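You operate a simulated robot arm through the tools that you are given. There is no shell and no other tool. Be economical: measure what you need, move in short steps, check, and stop when the job is done.

Carry out the task below with a simulated robot arm. There is one attempt and no reset: what you move stays moved.

Task
Pump the compressor down to the blue band and shut the pump valve.
Fine: first let the old vacuum go at the break button, then open the pump valve.

The check looks at the end state, three seconds after you hand in, the way a careful person would. Anything else that was tipped, shoved, dropped, spilled or broken makes it a failure.

Robot
A 7-joint arm with a two-finger parallel gripper, fixed in place. Base frame: the origin is at the foot of the arm, x ahead of it, y to its left, z up. Lengths are in m, angles in rad, forces in N, time in s.
With the tool pointing down near the work surface it reaches from about 0.24 to 0.68 m from the base axis. Its first joint turns from -1.152 to 1.152 rad. Payload 2.4 kg.
The tool frame sits at the grasp point between the pads (the TCP): z along the fingers, y along the line on which they close. The tips reach 0.03 m beyond it. The gripper opens to 0.094 m. The fingers are 0.028 m wide and 0.01 m thick; the gripper's body (0.05 by 0.096 m) begins 0.055 m behind the TCP.
Orientation is that of the tool frame in the base frame, as a unit quaternion [x, y, z, w]. With the fingers straight down and closing along the base's y, the tool's x points along the base's -x, its y along +y and its z along -z.

Tools
- The arm moves only by the tool jog_arm. Its argument "commands" is a list of rows, each a list of 3 entries, a list of its own where there are three numbers: the opening, from 0 (shut) to 1 (fully open), then the shift along the base's x, y, z in units of 100 mm (1.0 is 100 mm), then the turn, a rotation vector about the base's x, y, z in units of 180 degrees (1.0 is 180 degrees). In form: [[gripper, [tx, ty, tz], [rx, ry, rz]], ...]. A call has 1 to 10 rows; each row is the pose to reach, as a shift and turn from the pose commanded when the call began. A call with a number of a shift or a turn outside -1 to 1 is refused whole. Rows are played at 5 a second. More than 0.05 m and 0.15 rad between two rows, or a gripper value outside its range, and nothing of the call is played. A pose out of reach is approached as far as the arm can. The call stops where the force on the tool passes 90 N (or 10 N more than at its start, if that is more) or the arm is blocked; 0.2 s more then pass. The fingers move at their own pace (about 0.153 m/s each) and stop on an object; they squeeze with about 39 N. The grip force told is the motor's: it shows also when the fingers shut on nothing. Time passes only in rows, and 0.2 s behind the last, so rows that repeat a pose let the fingers close. It gives the time, the measured TCP pose, the force on the tool (base axes), the opening and the grip force at its end, in the units of the frame above (readings bear some noise), with the torque about the TCP (base axes, N m) and any sound that the robot's microphone picked up, and new pictures: "pictures" is both (left out), scene, wrist or none.
- Cameras (640 x 400 px; columns grow to the right, rows downward): "scene" is fixed at [0.0275, 0.4878, 1.4535]; the picture's right is [-0.77, -0.64, 0.00], its down [-0.30, 0.36, -0.88] and it looks along [0.57, -0.68, -0.47] (base axes); focal length 314 px, centre (320, 200). "wrist" rides on the gripper at [0.076, 0.014, -0.102] in the tool frame; the picture's right is [-0.18, 0.98, 0.00], its down [-0.75, -0.14, -0.64] and it looks along [-0.63, -0.12, 0.77] (tool axes); focal length 243 px, centre (320, 200). There is no depth. A picture from a camera that has moved, and an enlarged one, comes with that camera's place and axes in the base frame and with its lens. The place of the scene camera against the robot may be out by one fixed shift of up to 0.025 m in any direction.
- zoom(camera, box): a new picture of the part [left, top, right, bottom] of that camera's present view, enlarged. It takes no simulated time.
- close_job(): hands the job in; it is judged then, once.

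Work in short steps. Places have to be worked out from the pictures, the camera data and where the tool is seen: move nearer, look again, correct. Check each grasp and each placing, and mend what went wrong. You have 120 turns and 200 pictures in all, those below and enlarged ones among them. Open the gripper and draw the arm clear of the work before you hand the job in, unless the task says otherwise; then end with one line.

The tools are called after "Call:" as a command line: name --argument value ..., lists and objects as JSON in quotes. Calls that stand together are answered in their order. jog_arm: Moves the arm, as the interface text tells. Its arguments: {"type":"object","properties":{"commands":{"type":"array"},"pictures":{"type":"string","enum":["both","scene","wrist","none"]}},"required":["commands"]} The other tools are called the same way: zoom (camera, box) takes an enlarged picture of a part of a camera's view; close_job () hands the job in.

At the start:

```text
time_s: 0.0
eef_pos: [0.3064, -0.0985, 1.2199]
tcp_rot: [0.0, 1.0, 0.0, 0.0]
wrist_force: [0.7, 0.4, -0.4]
moment: [0.02, -0.03, -0.02]
finger_gap: 0.0939
grip_force: 0.1
```

scene: 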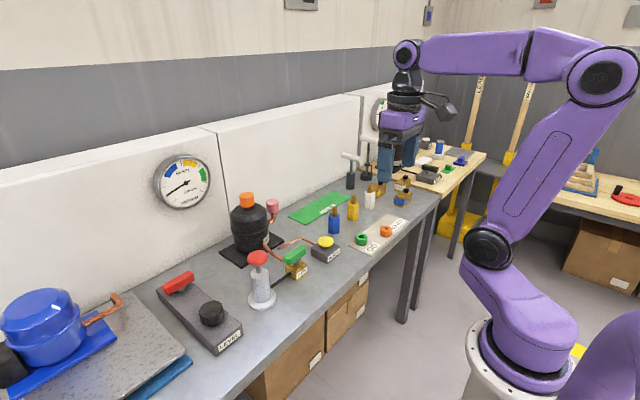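
wrist: 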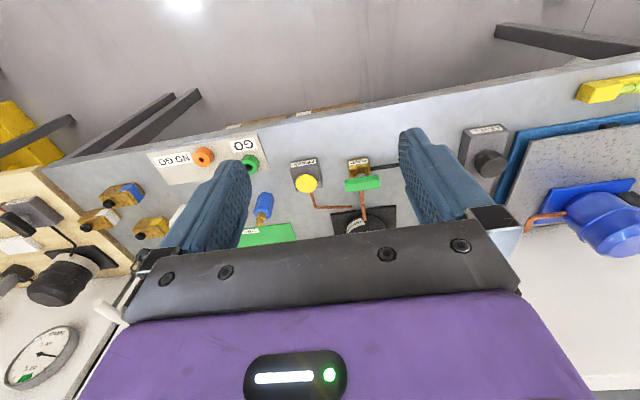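

I'll start by looking closely at the bench: the gauge, the valves and the buttons.

Call:
zoom --camera "scene" --box '[210, 180, 370, 320]'

Call:
zoom --camera "scene" --box '[130, 140, 230, 220]'

Call:
zoom --camera "scene" --box '[0, 240, 260, 400]'

Call:
zoom --camera "scene" --box '[310, 80, 490, 240]'

Call:
zoom --camera "wrist" --box '[240, 110, 420, 250]'

```text
2.86 times, centred on (290, 250) of scene
camera zoom: at [0.0275, 0.4878, 1.4535], right [-0.77, -0.64, 0.0], down [-0.3, 0.36, -0.88], along [0.57, -0.68, -0.47], focal length 897 px, centre (406, 57)
```

zoom: 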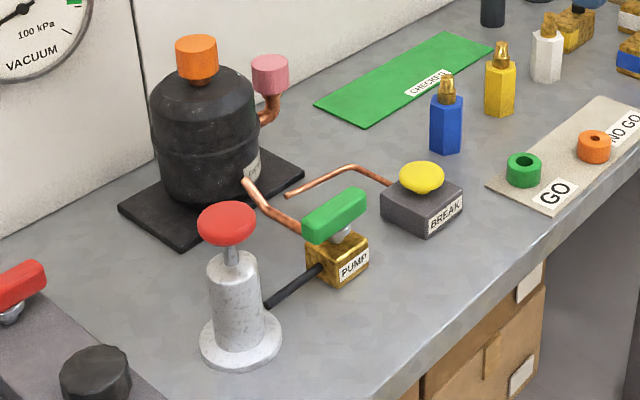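

```text
5.00 times, centred on (180, 180) of scene
camera zoom: at [0.0275, 0.4878, 1.4535], right [-0.77, -0.64, 0.0], down [-0.3, 0.36, -0.88], along [0.57, -0.68, -0.47], focal length 1570 px, centre (1020, 300)
```

zoom: 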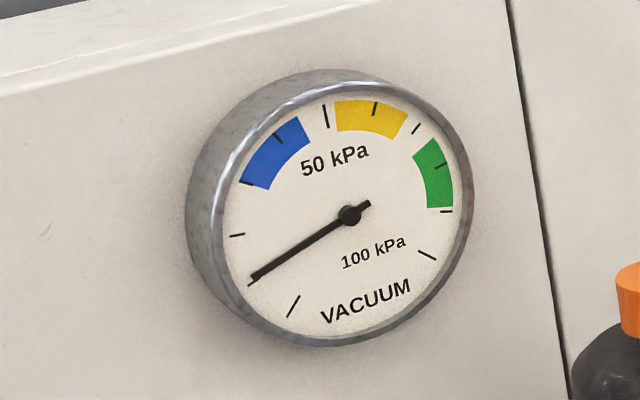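

```text
2.46 times, centred on (130, 320) of scene
camera zoom: at [0.0275, 0.4878, 1.4535], right [-0.77, -0.64, 0.0], down [-0.3, 0.36, -0.88], along [0.57, -0.68, -0.47], focal length 773 px, centre (788, -95)
```

zoom: 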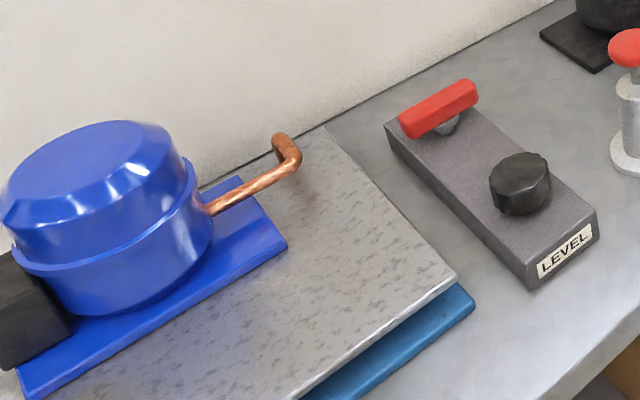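

```text
2.50 times, centred on (400, 160) of scene
camera zoom: at [0.0275, 0.4878, 1.4535], right [-0.77, -0.64, 0.0], down [-0.3, 0.36, -0.88], along [0.57, -0.68, -0.47], focal length 785 px, centre (120, 300)
```

zoom: 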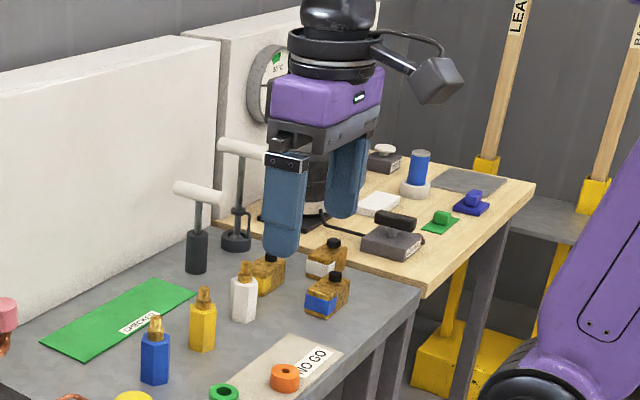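

```text
2.86 times, centred on (330, 180) of wrist
camera zoom: at [0.2295, -0.0849, 1.3241], right [0.18, 0.98, 0.0], down [0.75, -0.14, 0.64], along [0.63, -0.12, -0.77], focal length 693 px, centre (291, 257)
```

zoom: 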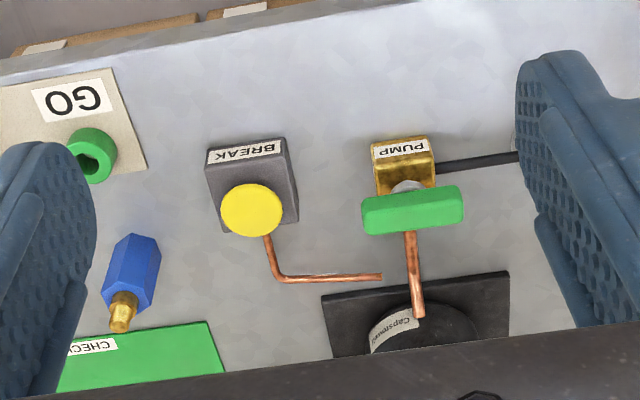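

Triangulating both views puts the yellow BREAK button at about (0.569, -0.185, 0.84). The green pump lever is near (0.576, -0.05, 0.86) and lies along y, and the red hand pump is near (0.57, 0.09), top about 0.95. I'll move closer with the gripper closed and look again.

Call:
jog_arm --commands '[[0, [0.3, 0.2, -0.2], [0, 0, 0]], [0, [0.6, 0.5, -0.4], [0, 0, 0]], [0, [0.8, 0.8, -0.6], [0, 0, 0]], [0, [0.8, 0.98, -0.6], [0, 0, 0]], [0, [0.8, 0.98, -0.6], [0, 0, 0]]]' --pictures "both"

```text
time_s: 1.2
eef_pos: [0.3879, -0.0013, 1.1612]
tcp_rot: [-0.001, 1.0, 0.0, -0.001]
wrist_force: [0.1, -0.6, 0.0]
moment: [-0.02, -0.04, 0.0]
finger_gap: 0.0
grip_force: 33.4
camera wrist: at [0.3107, 0.0128, 1.2647], right [0.18, 0.98, 0.0], down [0.75, -0.14, 0.64], along [0.63, -0.12, -0.77], focal length 243 px, centre (320, 200)
```

scene: 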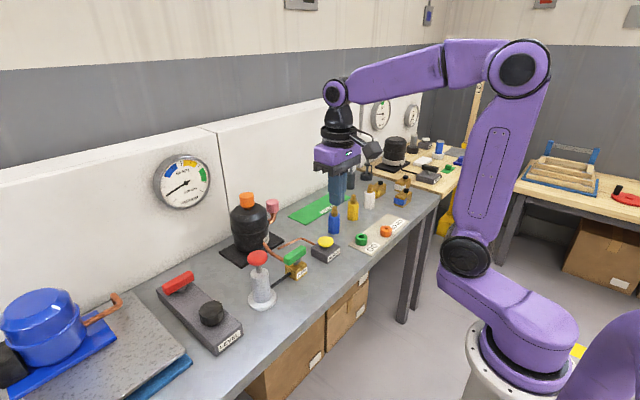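
wrist: 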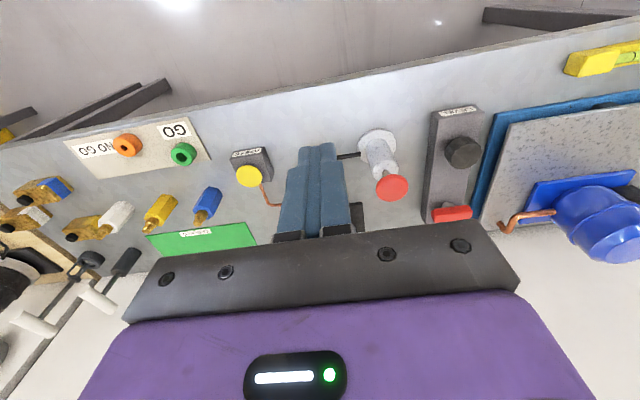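

The second view confirms the button at (0.567, -0.187), and the pump cap at about (0.578, 0.088, 0.935). Next I go above the BREAK button, staying high.

Call:
jog_arm --commands '[[0, [0.3, -0.3, -0.1], [0, 0, 0]], [0, [0.6, -0.6, -0.3], [0, 0, 0]], [0, [0.9, -0.93, -0.5], [0, 0, 0]], [0, [0.9, -0.93, -0.5], [0, 0, 0]]]' --pictures "none"

Call:
jog_arm --commands '[[0, [0.3, -0.3, -0.2], [0, 0, 0]], [0, [0.6, -0.6, -0.5], [0, 0, 0]], [0, [0.9, -0.92, -0.8], [0, 0, 0]], [0, [0.9, -0.92, -1.0], [0, 0, 0]], [0, [0.9, -0.92, -1.0], [0, 0, 0]]]' --pictures "both"

```text
time_s: 2.2
eef_pos: [0.4786, -0.0952, 1.1103]
tcp_rot: [-0.001, 1.0, -0.001, 0.0]
wrist_force: [0.1, -0.3, -0.2]
moment: [0.0, -0.04, -0.02]
finger_gap: 0.0
grip_force: 33.4
```

```text
refused: row 2 steps farther than a row can; nothing moved
```

Step too long, so I'll split it into smaller ones.

Call:
jog_arm --commands '[[0, [0.25, -0.25, -0.2], [0, 0, 0]], [0, [0.5, -0.5, -0.4], [0, 0, 0]], [0, [0.7, -0.75, -0.6], [0, 0, 0]], [0, [0.9, -0.92, -0.8], [0, 0, 0]], [0, [0.9, -0.92, -1.0], [0, 0, 0]], [0, [0.9, -0.92, -1.0], [0, 0, 0]]]' --pictures "both"

```text
time_s: 3.6
eef_pos: [0.5657, -0.1859, 1.0107]
tcp_rot: [0.0, 1.0, 0.001, 0.0]
wrist_force: [0.3, 0.5, -0.4]
moment: [-0.01, 0.04, 0.0]
finger_gap: 0.0003
grip_force: 33.1
camera wrist: at [0.4893, -0.1719, 1.114], right [0.18, 0.98, 0.0], down [0.75, -0.14, 0.64], along [0.63, -0.12, -0.77], focal length 243 px, centre (320, 200)
```

scene: 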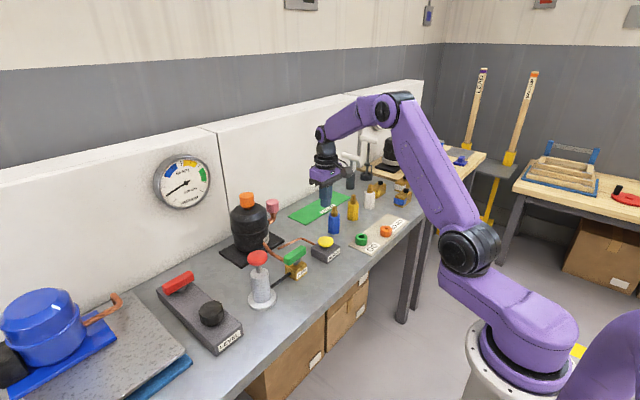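
wrist: 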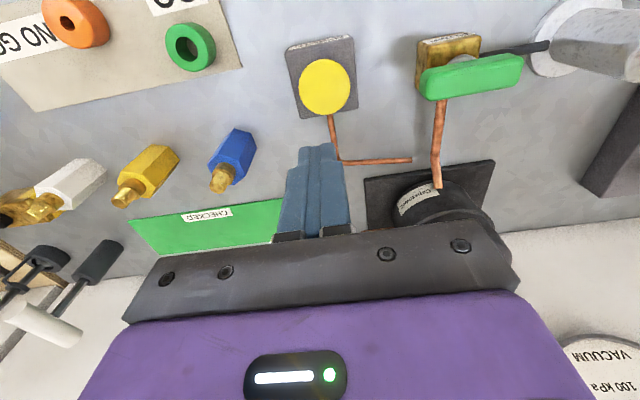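

Button re-estimated at (0.565, -0.183). I descend until just above it, then press gently in small steps.

Call:
jog_arm --commands '[[0, [0.0, 0.03, -0.4], [0, 0, 0]], [0, [0.0, 0.03, -0.8], [0, 0, 0]], [0, [0.0, 0.03, -1.0], [0, 0, 0]], [0, [0.0, 0.03, -1.0], [0, 0, 0]]]' --pictures "none"

Call:
jog_arm --commands '[[0, [0.0, 0.0, -0.2], [0, 0, 0]], [0, [0.0, 0, -0.35], [0, 0, 0]], [0, [0.0, 0, -0.4], [0, 0, 0]], [0, [0.0, 0, -0.42], [0, 0, 0]]]' --pictures "both"

```text
time_s: 4.6
eef_pos: [0.5674, -0.1822, 0.9096]
tcp_rot: [0.0, 1.0, 0.0, 0.0]
wrist_force: [-0.4, -0.3, 0.1]
moment: [0.01, 0.0, 0.01]
finger_gap: 0.0
grip_force: 32.6
```

```text
time_s: 5.6
eef_pos: [0.5684, -0.1835, 0.8807]
tcp_rot: [0.001, 1.0, -0.002, 0.003]
wrist_force: [-37.9, 13.0, 136.0]
moment: [0.21, 0.68, 0.04]
finger_gap: 0.0
grip_force: 32.9
stopped in row 4: the force on the tool passed its limit at 92 N (the readings are from after the stop); the commanded pose is now the measured one
camera wrist: at [0.4907, -0.1695, 0.9834], right [0.18, 0.98, 0.0], down [0.75, -0.14, 0.65], along [0.64, -0.12, -0.76], focal length 243 px, centre (320, 200)
```

scene: 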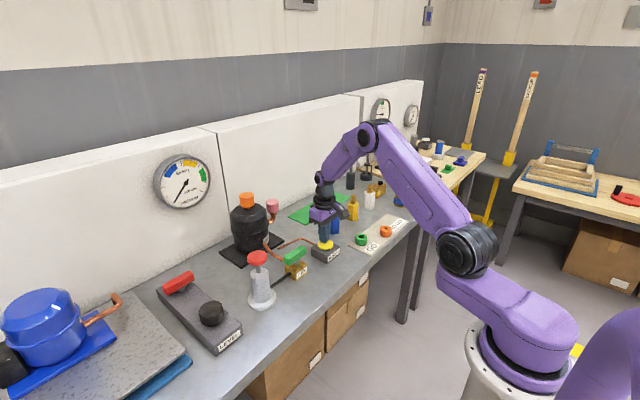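
wrist: 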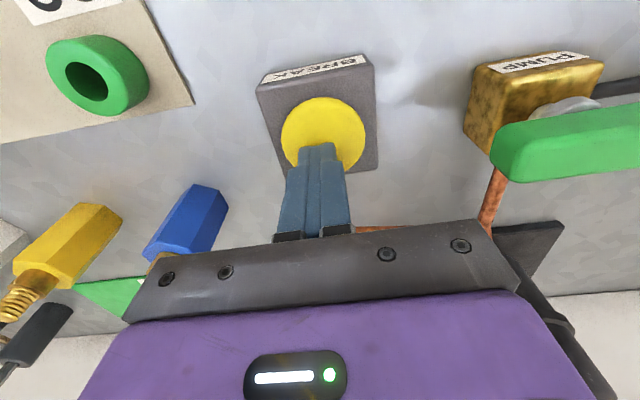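

The button bottomed and the needle moved. Checking the gauge before I release.

Call:
zoom --camera "scene" --box '[130, 140, 230, 220]'

```text
5.00 times, centred on (180, 180) of scene
camera zoom: at [0.026, 0.4883, 1.4534], right [-0.77, -0.64, 0.0], down [-0.3, 0.36, -0.88], along [0.57, -0.68, -0.47], focal length 1570 px, centre (1020, 300)
```

zoom: 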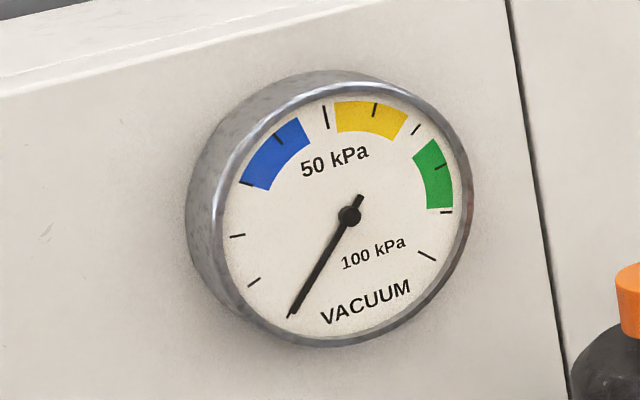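

The needle is at zero, so the old vacuum is gone. I'll lift straight up and look at the valve from above.

Call:
jog_arm --commands '[[0, [0, 0, 0.2], [0, 0, 0]], [0, [0, 0, 0.6], [0, 0, 0]], [0, [-0.2, 0.4, 0.8], [0, 0, 0]], [0, [-0.4, 0.8, 0.8], [0, 0, 0]], [0, [-0.5, 1.0, 0.8], [0, 0, 0]], [0, [-0.5, 1.0, 0.8], [0, 0, 0]]]' --pictures "both"

Call:
zoom --camera "wrist" --box '[300, 20, 500, 180]'

Call:
zoom --camera "scene" --box '[230, 220, 350, 320]'

```text
time_s: 7.0
eef_pos: [0.5184, -0.082, 0.9558]
tcp_rot: [0.0, 1.0, -0.001, 0.002]
wrist_force: [1.1, 0.1, 0.0]
moment: [-0.02, 0.0, -0.04]
finger_gap: 0.0
grip_force: 33.3
camera wrist: at [0.4414, -0.0682, 1.0589], right [0.18, 0.98, 0.0], down [0.75, -0.14, 0.65], along [0.63, -0.12, -0.76], focal length 243 px, centre (320, 200)
```

scene: 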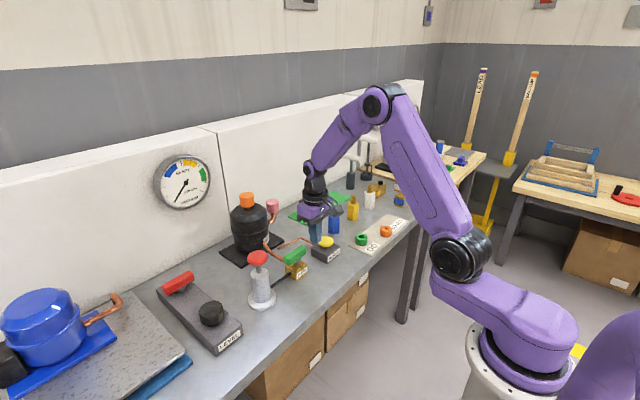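
wrist: 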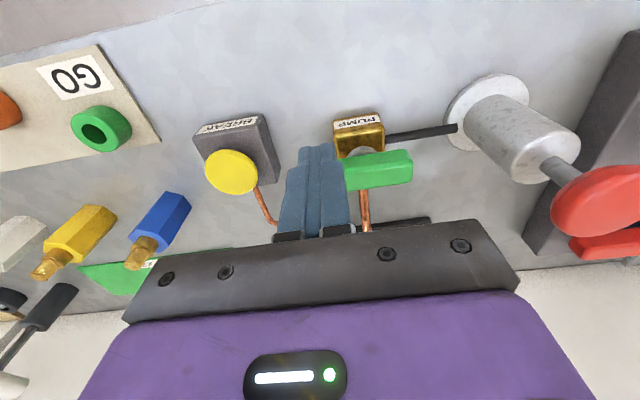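

```text
2.50 times, centred on (400, 100) of wrist
camera zoom: at [0.4414, -0.0682, 1.0589], right [0.18, 0.98, 0.0], down [0.75, -0.14, 0.65], along [0.63, -0.12, -0.76], focal length 606 px, centre (120, 450)
```

zoom: 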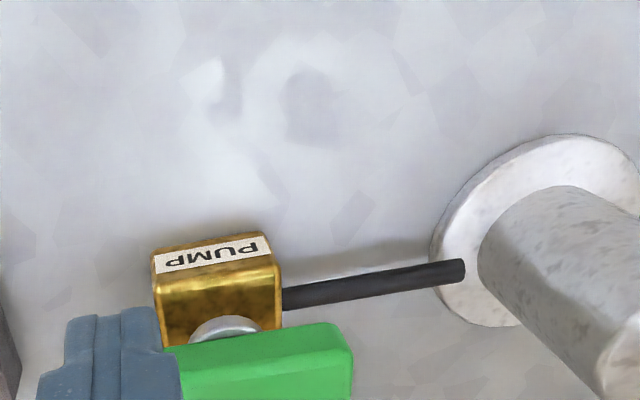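

```text
4.00 times, centred on (290, 270) of scene
camera zoom: at [0.0274, 0.4878, 1.4535], right [-0.77, -0.64, 0.0], down [-0.3, 0.36, -0.88], along [0.57, -0.68, -0.47], focal length 1256 px, centre (440, -80)
```

zoom: 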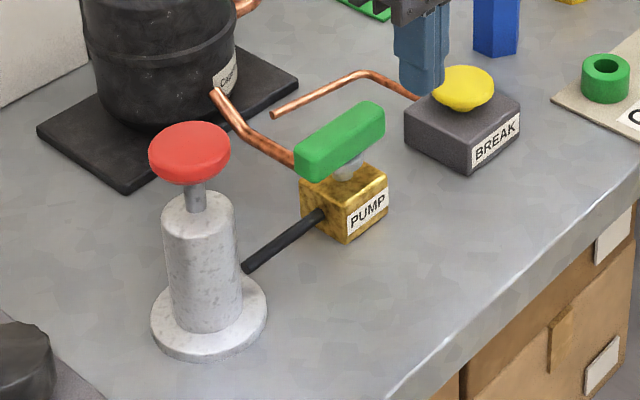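

Break is done, and the button appears to have sprung back. I'll grasp the green lever across its width (closing along x) and turn it. First I lift and pre-rotate the tool +90° about z, which puts the camera to -y, away from the pump.

Call:
jog_arm --commands '[[0, [0, 0, 0.3], [0, 0, 0.045]], [0, [0, 0, 0.6], [0, 0, 0.09]], [0.3, [0, 0, 0.6], [0, 0, 0.135]], [0.5, [0, 0, 0.6], [0, 0, 0.18]], [0.5, [0, 0, 0.6], [0, 0, 0.225]], [0.5, [0, 0, 0.6], [0, 0, 0.25]], [0.5, [0, 0, 0.6], [0, 0, 0.25]]]' --pictures "none"

Call:
jog_arm --commands '[[0.5, [0.1, 0.0, 0], [0, 0, 0.045]], [0.5, [0.3, 0.1, 0], [0, 0, 0.09]], [0.5, [0.4, 0.2, 0], [0, 0, 0.135]], [0.5, [0.5, 0.3, 0], [0, 0, 0.18]], [0.5, [0.57, 0.37, 0], [0, 0, 0.225]], [0.5, [0.57, 0.37, 0], [0, 0, 0.25]], [0.5, [0.57, 0.37, 0], [0, 0, 0.25]]]' --pictures "both"

```text
time_s: 8.6
eef_pos: [0.5182, -0.0832, 1.0149]
tcp_rot: [-0.383, 0.924, 0.0, 0.002]
wrist_force: [-0.8, 0.0, -0.4]
moment: [-0.01, 0.01, -0.04]
finger_gap: 0.0472
grip_force: 0.2
```

```text
time_s: 10.2
eef_pos: [0.5738, -0.046, 1.016]
tcp_rot: [0.708, -0.707, -0.001, -0.002]
wrist_force: [0.4, 1.0, 0.1]
moment: [0.0, 0.02, -0.03]
finger_gap: 0.047
grip_force: 0.0
camera wrist: at [0.5602, -0.1233, 1.1191], right [-0.98, 0.18, 0.0], down [0.14, 0.75, 0.65], along [0.12, 0.63, -0.76], focal length 243 px, centre (320, 200)
```

scene: 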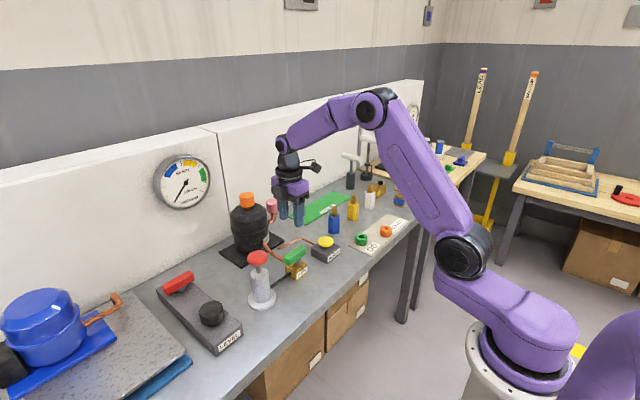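
wrist: 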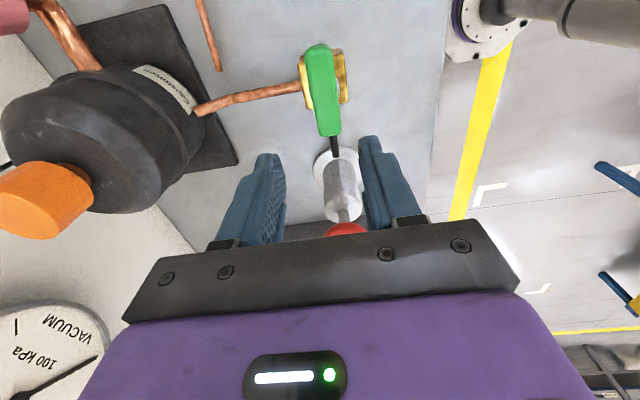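

Lever centre comes out at about (0.571, -0.049), aligned with y, and I'm nearly over it. I descend most of the way with half-open fingers and check.

Call:
jog_arm --commands '[[0.5, [-0.02, -0.02, -0.4], [0, 0, 0]], [0.5, [-0.02, -0.02, -0.8], [0, 0, 0]], [0.5, [-0.02, -0.02, -1.0], [0, 0, 0]], [0.5, [-0.02, -0.02, -1.0], [0, 0, 0]]]' --pictures "both"

Call:
zoom --camera "scene" --box '[230, 200, 350, 300]'

```text
time_s: 11.2
eef_pos: [0.5721, -0.0472, 0.9156]
tcp_rot: [0.708, -0.707, -0.001, -0.001]
wrist_force: [-0.2, 0.0, 0.4]
moment: [0.0, -0.03, -0.03]
finger_gap: 0.0473
grip_force: 0.0
camera wrist: at [0.5567, -0.125, 1.0184], right [-0.98, 0.18, 0.0], down [0.14, 0.75, 0.65], along [0.12, 0.63, -0.76], focal length 243 px, centre (320, 200)
```

scene: 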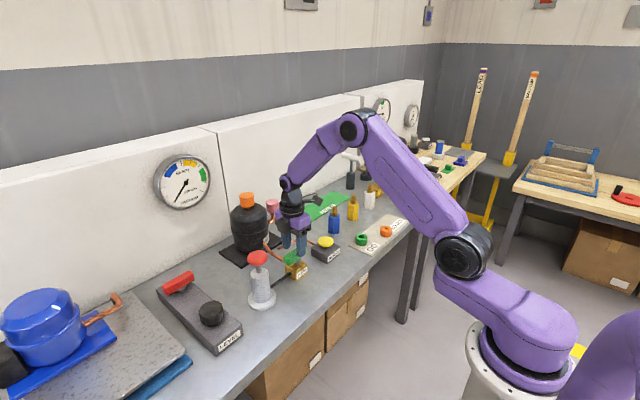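
wrist: 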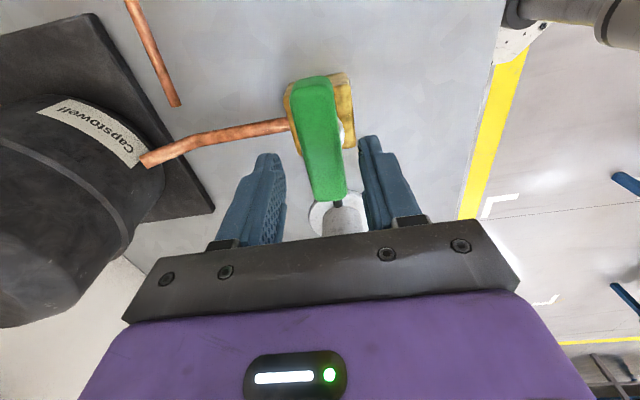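

```text
4.00 times, centred on (290, 250) of scene
camera zoom: at [0.0275, 0.4878, 1.4535], right [-0.77, -0.64, 0.0], down [-0.3, 0.36, -0.88], along [0.57, -0.68, -0.47], focal length 1256 px, centre (440, 0)
```

zoom: 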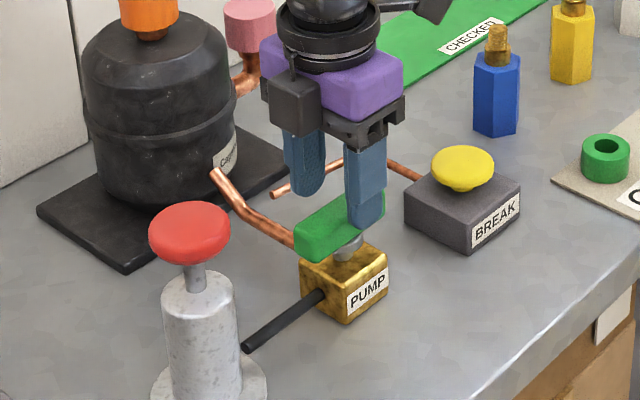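

Lever lies between the fingers. Descend to TCP z≈0.873 and close.

Call:
jog_arm --commands '[[0.5, [0, 0, -0.25], [0, 0, 0]], [0.5, [0, 0, -0.43], [0, 0, 0]], [0.5, [0, 0, -0.43], [0, 0, 0]], [0.1, [0, 0, -0.43], [0, 0, 0]], [0.1, [0, 0, -0.43], [0, 0, 0]]]' --pictures "wrist"

Call:
zoom --camera "scene" --box '[230, 200, 350, 300]'

```text
time_s: 12.4
eef_pos: [0.5699, -0.0499, 0.8722]
tcp_rot: [-0.706, 0.708, 0.002, 0.0]
wrist_force: [-8.9, -0.2, 3.2]
moment: [0.02, 0.29, 0.03]
finger_gap: 0.0317
grip_force: 45.4
camera wrist: at [0.5555, -0.1259, 0.9754], right [-0.98, 0.18, 0.0], down [0.14, 0.75, 0.65], along [0.12, 0.63, -0.76], focal length 243 px, centre (320, 200)
```

wrist: 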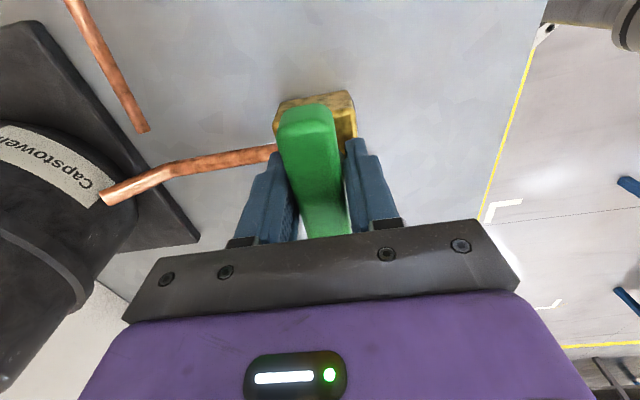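

```text
4.00 times, centred on (290, 250) of scene
camera zoom: at [0.0272, 0.4878, 1.4535], right [-0.77, -0.64, 0.0], down [-0.3, 0.36, -0.88], along [0.57, -0.68, -0.47], focal length 1256 px, centre (440, 0)
```

zoom: 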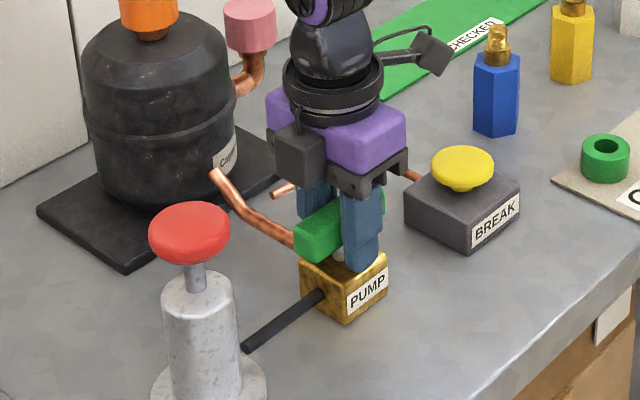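

Lever is gripped (0.032 wide), centre x≈0.570. Try a small turn of -z first and watch the torque.

Call:
jog_arm --commands '[[0.1, [-0.02, 0, 0], [0, 0, 0]], [0.1, [-0.02, 0, 0], [0, 0, -0.03]], [0.1, [-0.02, 0, 0], [0, 0, -0.06]], [0.1, [-0.02, 0, 0], [0, 0, -0.06]]]' --pictures "wrist"

Call:
zoom --camera "scene" --box '[230, 200, 350, 300]'

```text
time_s: 13.4
eef_pos: [0.57, -0.0485, 0.8728]
tcp_rot: [-0.639, 0.769, 0.001, 0.001]
wrist_force: [-2.4, -1.0, -10.5]
moment: [-0.95, -0.13, 1.8]
finger_gap: 0.0337
grip_force: 45.0
camera wrist: at [0.5414, -0.1212, 0.9757], right [-0.93, 0.36, 0.0], down [0.28, 0.71, 0.64], along [0.23, 0.6, -0.76], focal length 243 px, centre (320, 200)
```

wrist: 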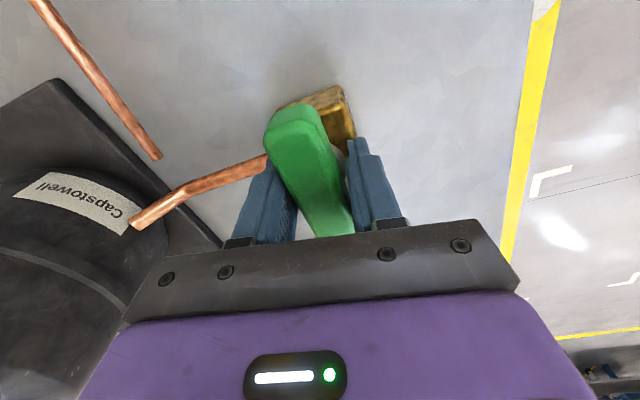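

```text
4.00 times, centred on (290, 250) of scene
camera zoom: at [0.0275, 0.4878, 1.4535], right [-0.77, -0.64, 0.0], down [-0.3, 0.36, -0.88], along [0.57, -0.68, -0.47], focal length 1256 px, centre (440, 0)
```

zoom: 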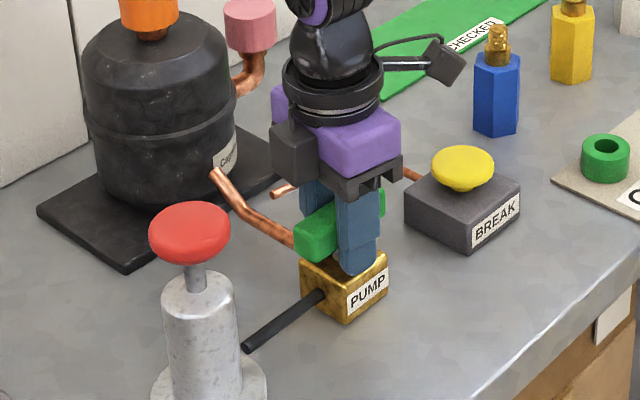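

Blocked that way: the lever stays put and the torque is 1.8 N·m. I'll try the other direction.

Call:
jog_arm --commands '[[0.1, [0, 0, 0], [0, 0, 0.04]], [0.1, [0, 0, 0], [0, 0, 0.08]], [0.1, [0, 0, 0], [0, 0, 0.12]], [0.1, [0, 0, 0], [0, 0, 0.14]], [0.1, [0, 0, 0], [0, 0, 0.14]]]' --pictures "wrist"

Call:
zoom --camera "scene" --box '[230, 200, 350, 300]'

```text
time_s: 14.6
eef_pos: [0.57, -0.0481, 0.8727]
tcp_rot: [0.79, -0.613, -0.003, -0.002]
wrist_force: [-9.9, 1.5, -8.3]
moment: [0.74, -0.31, 0.02]
finger_gap: 0.0319
grip_force: 45.1
camera wrist: at [0.5746, -0.1269, 0.9758], right [-1.0, -0.07, 0.0], down [-0.05, 0.76, 0.65], along [-0.04, 0.64, -0.76], focal length 243 px, centre (320, 200)
```

wrist: 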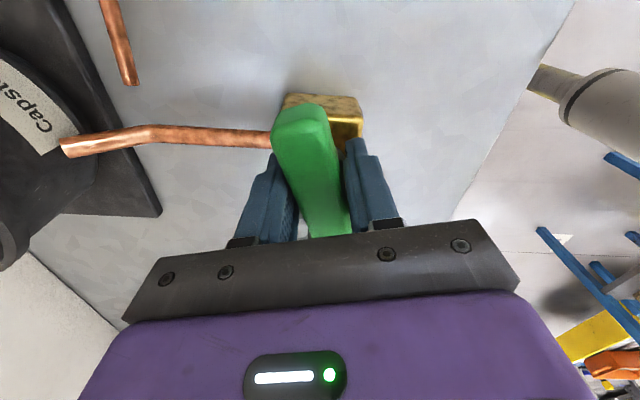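

```text
4.00 times, centred on (290, 250) of scene
camera zoom: at [0.0273, 0.4878, 1.4535], right [-0.77, -0.64, 0.0], down [-0.3, 0.36, -0.88], along [0.57, -0.68, -0.47], focal length 1256 px, centre (440, 0)
```

zoom: 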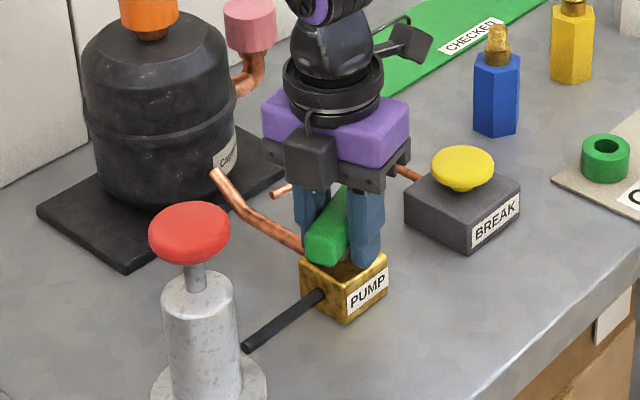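

It turns freely this way; the lever has rotated about 14°. Continue the turn toward the stop.

Call:
jog_arm --commands '[[0.1, [0, 0, 0], [0, 0, 0.04]], [0.1, [0, 0, 0], [0, 0, 0.08]], [0.1, [0, 0, 0], [0, 0, 0.12]], [0.1, [0, 0, 0], [0, 0, 0.16]], [0.1, [0, 0, 0], [0, 0, 0.2]], [0.1, [0, 0, 0], [0, 0, 0.2]]]' --pictures "both"

```text
time_s: 16.0
eef_pos: [0.5689, -0.048, 0.8718]
tcp_rot: [0.941, -0.338, -0.004, -0.001]
wrist_force: [-25.0, -3.6, 7.5]
moment: [-0.2, -0.81, 0.0]
finger_gap: 0.0315
grip_force: 45.0
camera wrist: at [0.6187, -0.1095, 0.9756], right [-0.77, -0.64, 0.0], down [-0.49, 0.59, 0.65], along [-0.42, 0.5, -0.76], focal length 243 px, centre (320, 200)
```

scene: 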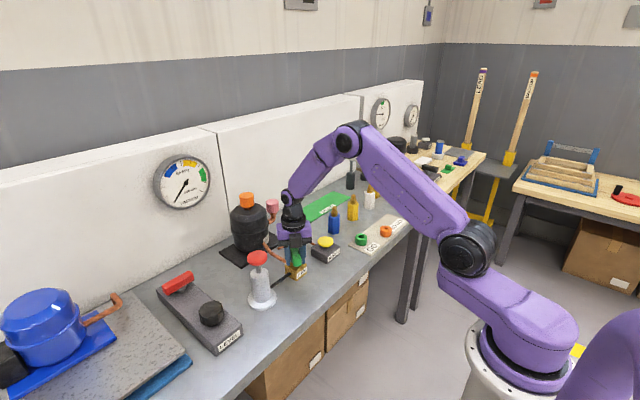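
wrist: 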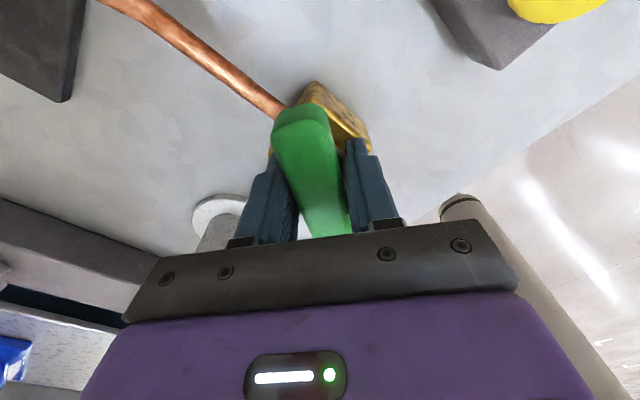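

Lever turned about 50°, with some side load in -x. I shift 2 mm that way and finish the quarter turn.

Call:
jog_arm --commands '[[0.1, [-0.02, 0, 0], [0, 0, 0.03]], [0.1, [-0.02, 0, 0], [0, 0, 0.07]], [0.1, [-0.02, 0, 0], [0, 0, 0.11]], [0.1, [-0.02, 0, 0], [0, 0, 0.15]], [0.1, [-0.02, 0, 0], [0, 0, 0.19]], [0.1, [-0.02, 0, 0], [0, 0, 0.22]], [0.1, [-0.02, 0, 0], [0, 0, 0.235]], [0.1, [-0.02, 0, 0], [0, 0, 0.235]]]' --pictures "both"

Call:
zoom --camera "scene" --box '[230, 200, 350, 300]'

```text
time_s: 17.4
eef_pos: [0.5759, -0.0503, 0.8708]
tcp_rot: [0.999, -0.035, -0.023, -0.01]
wrist_force: [-8.0, 5.2, 14.8]
moment: [0.04, 1.29, -0.1]
finger_gap: 0.0319
grip_force: 44.7
stopped in row 7: the force on the tool passed its limit at 111 N (the readings are from after the stop); the commanded pose is now the measured one
camera wrist: at [0.6552, -0.0732, 0.9708], right [-0.26, -0.97, -0.01], down [-0.71, 0.18, 0.68], along [-0.65, 0.18, -0.74], focal length 243 px, centre (320, 200)
```

scene: 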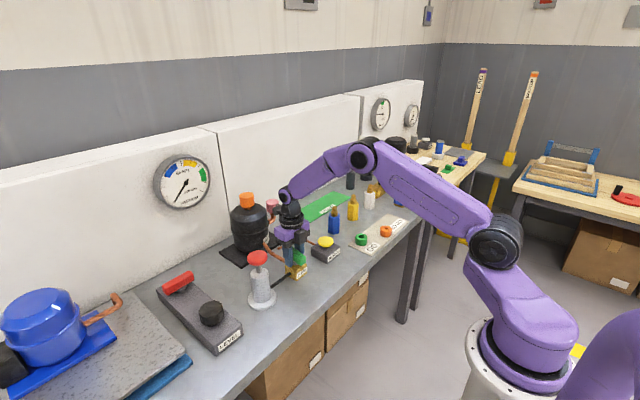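
wrist: 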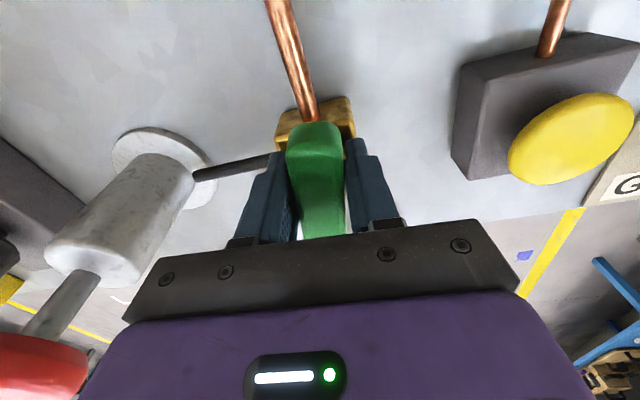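

```text
4.00 times, centred on (290, 250) of scene
camera zoom: at [0.027, 0.488, 1.4535], right [-0.77, -0.64, 0.0], down [-0.3, 0.36, -0.88], along [0.57, -0.68, -0.47], focal length 1256 px, centre (440, 0)
```

zoom: 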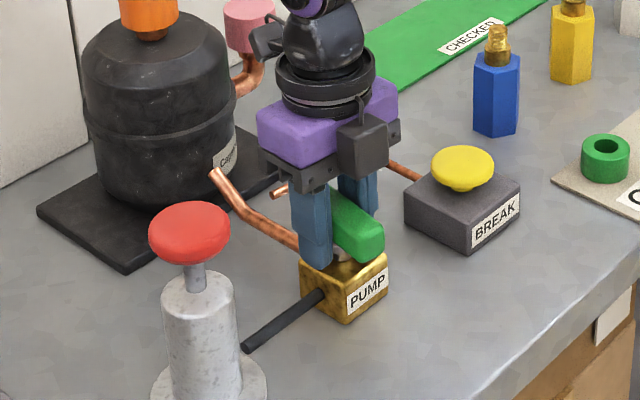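

The lever now lies in line with the copper pipe, about 87° of turn, so the valve is open. I'll open the fingers and lift straight up, undoing the small tilt in the air.

Call:
jog_arm --commands '[[0.5, [0, 0, 0], [0, 0, 0]], [0.5, [0, 0, 0], [0, 0, 0]], [0.5, [0, 0, 0.2], [0, 0, 0]], [0.5, [0, 0, 0.5], [0, 0, -0.02]], [0.5, [0, 0, 0.9], [0, 0, -0.06]], [0.5, [0, 0, 1.0], [0, 0, -0.1]], [0.5, [0, 0, 1.0], [0, 0, -0.1]]]' --pictures "both"

```text
time_s: 19.0
eef_pos: [0.5768, -0.053, 0.9717]
tcp_rot: [0.981, -0.193, -0.019, -0.011]
wrist_force: [0.4, 0.2, -0.6]
moment: [-0.03, -0.02, -0.01]
finger_gap: 0.0468
grip_force: 0.1
camera wrist: at [0.6449, -0.0992, 1.0711], right [-0.54, -0.84, -0.01], down [-0.62, 0.4, 0.68], along [-0.56, 0.37, -0.74], focal length 243 px, centre (320, 200)
```

scene: 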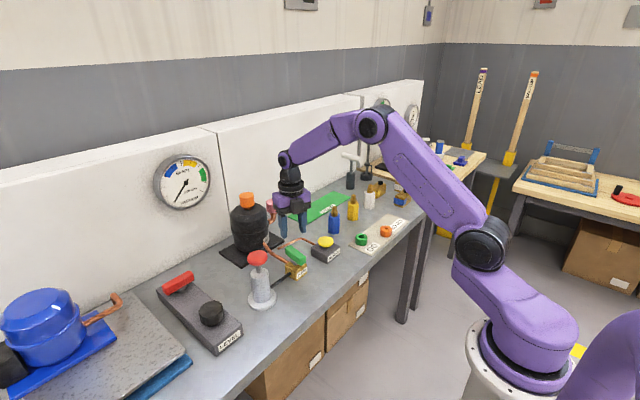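
wrist: 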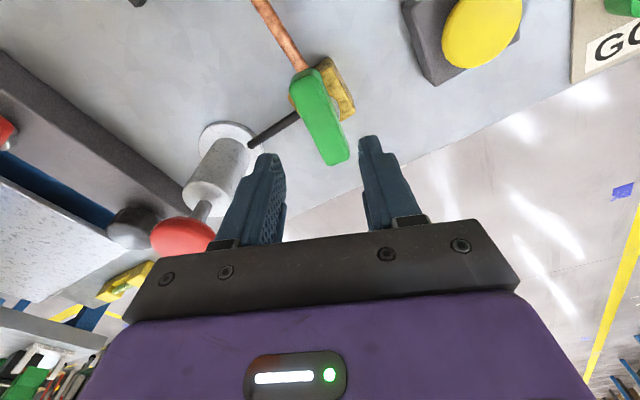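

Lift is clean and the lever stays open. I correct the small tilt while backing the wrist rotation off.

Call:
jog_arm --commands '[[0, [0, 0, 0.2], [-0.0092, -0.0105, 0]], [0, [0, 0, 0.4], [-0.0092, -0.0105, 0]]]' --pictures "none"

Call:
jog_arm --commands '[[0, [0, 0.2, 0.1], [0, 0, -0.045]], [0, [0, 0.4, 0.2], [0, 0, -0.09]], [0, [0, 0.6, 0.2], [0, 0, -0.135]], [0, [0, 0.8, 0.2], [0, 0, -0.18]], [0, [0, 0.9, 0.2], [0, 0, -0.225]], [0, [0, 1.0, 0.2], [0, 0, -0.27]], [0, [0, 1.0, 0.2], [0, 0, -0.315]], [0, [0, 1.0, 0.2], [0, 0, -0.36]], [0, [0, 1.0, 0.2], [0, 0, -0.376]], [0, [0, 1.0, 0.2], [0, 0, -0.376]]]' --pictures "both"

```text
time_s: 19.6
eef_pos: [0.5775, -0.053, 1.0108]
tcp_rot: [0.981, -0.193, 0.0, -0.001]
wrist_force: [0.0, -0.2, -1.6]
moment: [0.02, -0.01, -0.01]
finger_gap: 0.0002
grip_force: 33.8
```

```text
time_s: 21.8
eef_pos: [0.5766, 0.0474, 1.03]
tcp_rot: [0.707, -0.707, 0.0, -0.001]
wrist_force: [1.3, -0.7, -0.3]
moment: [0.03, -0.02, 0.0]
finger_gap: 0.0002
grip_force: 33.4
camera wrist: at [0.5626, -0.0296, 1.1334], right [-0.98, 0.18, 0.0], down [0.14, 0.75, 0.64], along [0.12, 0.63, -0.77], focal length 243 px, centre (320, 200)
```

scene: 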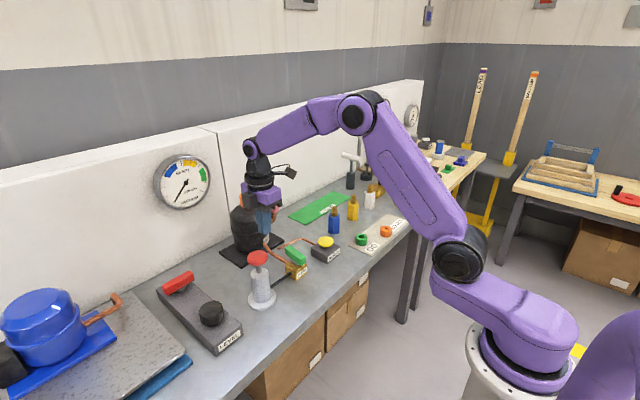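
wrist: 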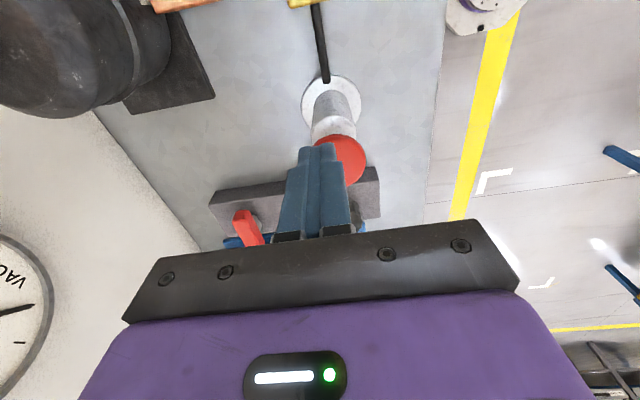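

Pump re-estimated at (0.568, 0.086), cap top near 0.935. I move over it with the tips just above the cap.

Call:
jog_arm --commands '[[0, [-0.08, 0.39, 0], [0, 0, 0]], [0, [-0.08, 0.39, -0.2], [0, 0, 0]], [0, [-0.08, 0.39, -0.4], [0, 0, 0]], [0, [-0.08, 0.39, -0.4], [0, 0, 0]]]' --pictures "wrist"

Call:
zoom --camera "scene" --box '[210, 220, 330, 320]'

```text
time_s: 22.8
eef_pos: [0.5711, 0.0875, 0.9892]
tcp_rot: [0.708, -0.706, 0.0, -0.001]
wrist_force: [0.1, 0.0, 0.5]
moment: [0.0, -0.02, -0.02]
finger_gap: 0.0001
grip_force: 32.6
camera wrist: at [0.5558, 0.0101, 1.0934], right [-0.98, 0.18, 0.0], down [0.14, 0.75, 0.64], along [0.12, 0.63, -0.77], focal length 243 px, centre (320, 200)
```

wrist: 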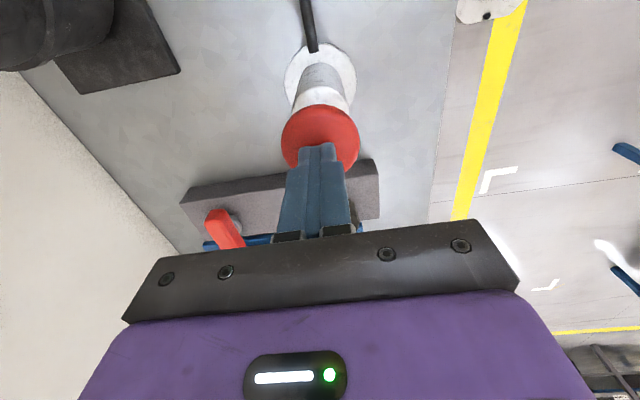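

```text
4.00 times, centred on (270, 270) of scene
camera zoom: at [0.0274, 0.4878, 1.4535], right [-0.77, -0.64, 0.0], down [-0.3, 0.36, -0.88], along [0.57, -0.68, -0.47], focal length 1256 px, centre (520, -80)
```

zoom: 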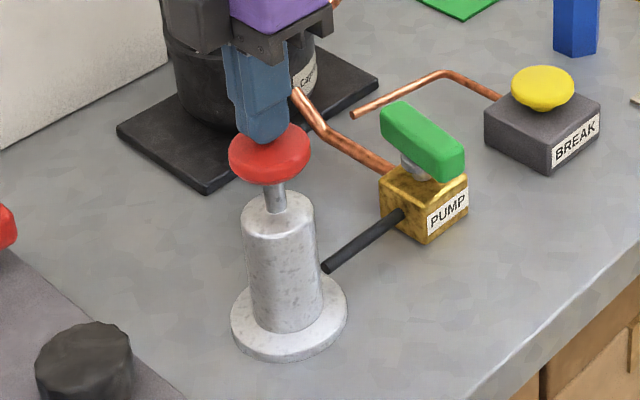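

Centred on the cap. First stroke: press down slowly, watching force and gauge.

Call:
jog_arm --commands '[[0, [0, -0.02, -0.1], [0, 0, 0]], [0, [0, -0.02, -0.2], [0, 0, 0]], [0, [0, -0.02, -0.3], [0, 0, 0]], [0, [0, -0.02, -0.35], [0, 0, 0]]]' --pictures "wrist"

Call:
zoom --camera "scene" --box '[130, 140, 330, 320]'

```text
time_s: 23.8
eef_pos: [0.5707, 0.0858, 0.9558]
tcp_rot: [0.708, -0.706, 0.001, 0.0]
wrist_force: [2.5, 3.7, 7.5]
moment: [0.09, -0.05, -0.01]
finger_gap: 0.0003
grip_force: 33.3
camera wrist: at [0.555, 0.0084, 1.0592], right [-0.98, 0.18, 0.0], down [0.14, 0.75, 0.64], along [0.12, 0.63, -0.77], focal length 243 px, centre (320, 200)
```

wrist: 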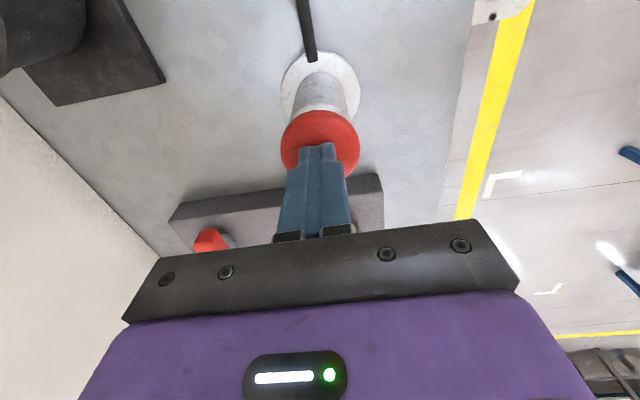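

```text
2.22 times, centred on (230, 230) of scene
camera zoom: at [0.0274, 0.4878, 1.4535], right [-0.77, -0.64, 0.0], down [-0.3, 0.36, -0.88], along [0.57, -0.68, -0.47], focal length 698 px, centre (520, 133)
```

zoom: 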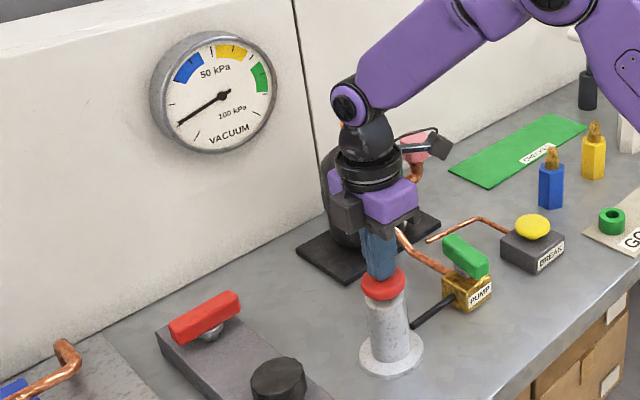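

It works: one stroke moved the needle to about 10 kPa. I'll do another full stroke (up, then down) and check the increment.

Call:
jog_arm --commands '[[0, [0, 0, 0.2], [0, 0, 0]], [0, [0, 0, 0.35], [0, 0, 0]], [0, [0, 0, 0.35], [0, 0, 0]], [0, [0, 0, 0.25], [0, 0, 0]], [0, [0, 0, 0.15], [0, 0, 0]], [0, [0, 0, 0.05], [0, 0, 0]], [0, [0, 0, 0], [0, 0, 0]], [0, [0, 0, 0], [0, 0, 0]]]' --pictures "none"

Call:
zoom --camera "scene" --box '[130, 140, 230, 220]'

```text
time_s: 25.6
eef_pos: [0.5684, 0.085, 0.9554]
tcp_rot: [0.708, -0.706, 0.0, -0.001]
wrist_force: [-4.5, 1.1, 7.4]
moment: [0.06, 0.12, 0.03]
finger_gap: 0.0
grip_force: 33.3
```

```text
5.00 times, centred on (180, 180) of scene
camera zoom: at [0.0272, 0.4878, 1.4535], right [-0.77, -0.64, 0.0], down [-0.3, 0.36, -0.88], along [0.57, -0.68, -0.47], focal length 1570 px, centre (1020, 300)
```

zoom: 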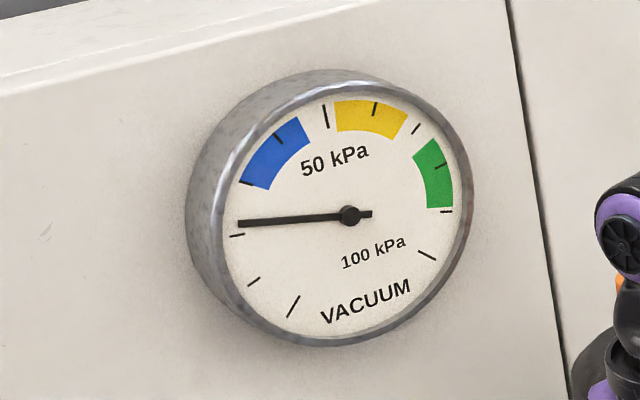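

About 22 kPa after two strokes, so roughly 11 per stroke. One more should land at about 33, inside the blue 30–45.

Call:
jog_arm --commands '[[0, [0, 0, 0.2], [0, 0, 0]], [0, [0, 0, 0.35], [0, 0, 0]], [0, [0, 0, 0.35], [0, 0, 0]], [0, [0, 0, 0.25], [0, 0, 0]], [0, [0, 0, 0.15], [0, 0, 0]], [0, [0, 0, 0.05], [0, 0, 0]], [0, [0, 0, 0], [0, 0, 0]], [0, [0, 0, 0], [0, 0, 0]]]' --pictures "none"

Call:
zoom --camera "scene" --box '[130, 140, 230, 220]'

```text
time_s: 27.4
eef_pos: [0.5693, 0.0852, 0.9553]
tcp_rot: [0.708, -0.706, 0.002, -0.002]
wrist_force: [4.0, -3.4, 7.4]
moment: [-0.1, -0.12, 0.0]
finger_gap: 0.0
grip_force: 33.4
```

```text
5.00 times, centred on (180, 180) of scene
camera zoom: at [0.0274, 0.4877, 1.4535], right [-0.77, -0.64, 0.0], down [-0.3, 0.36, -0.88], along [0.57, -0.68, -0.47], focal length 1570 px, centre (1020, 300)
```

zoom: 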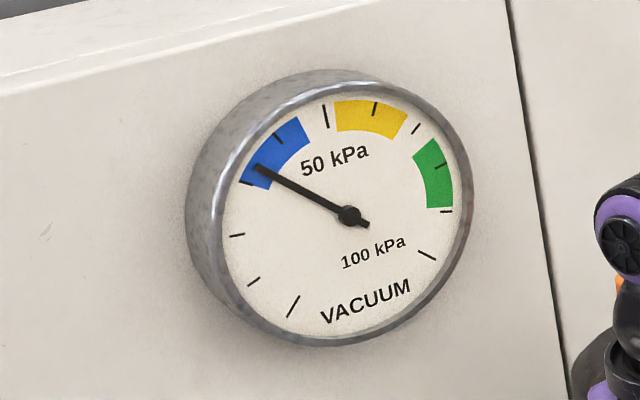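

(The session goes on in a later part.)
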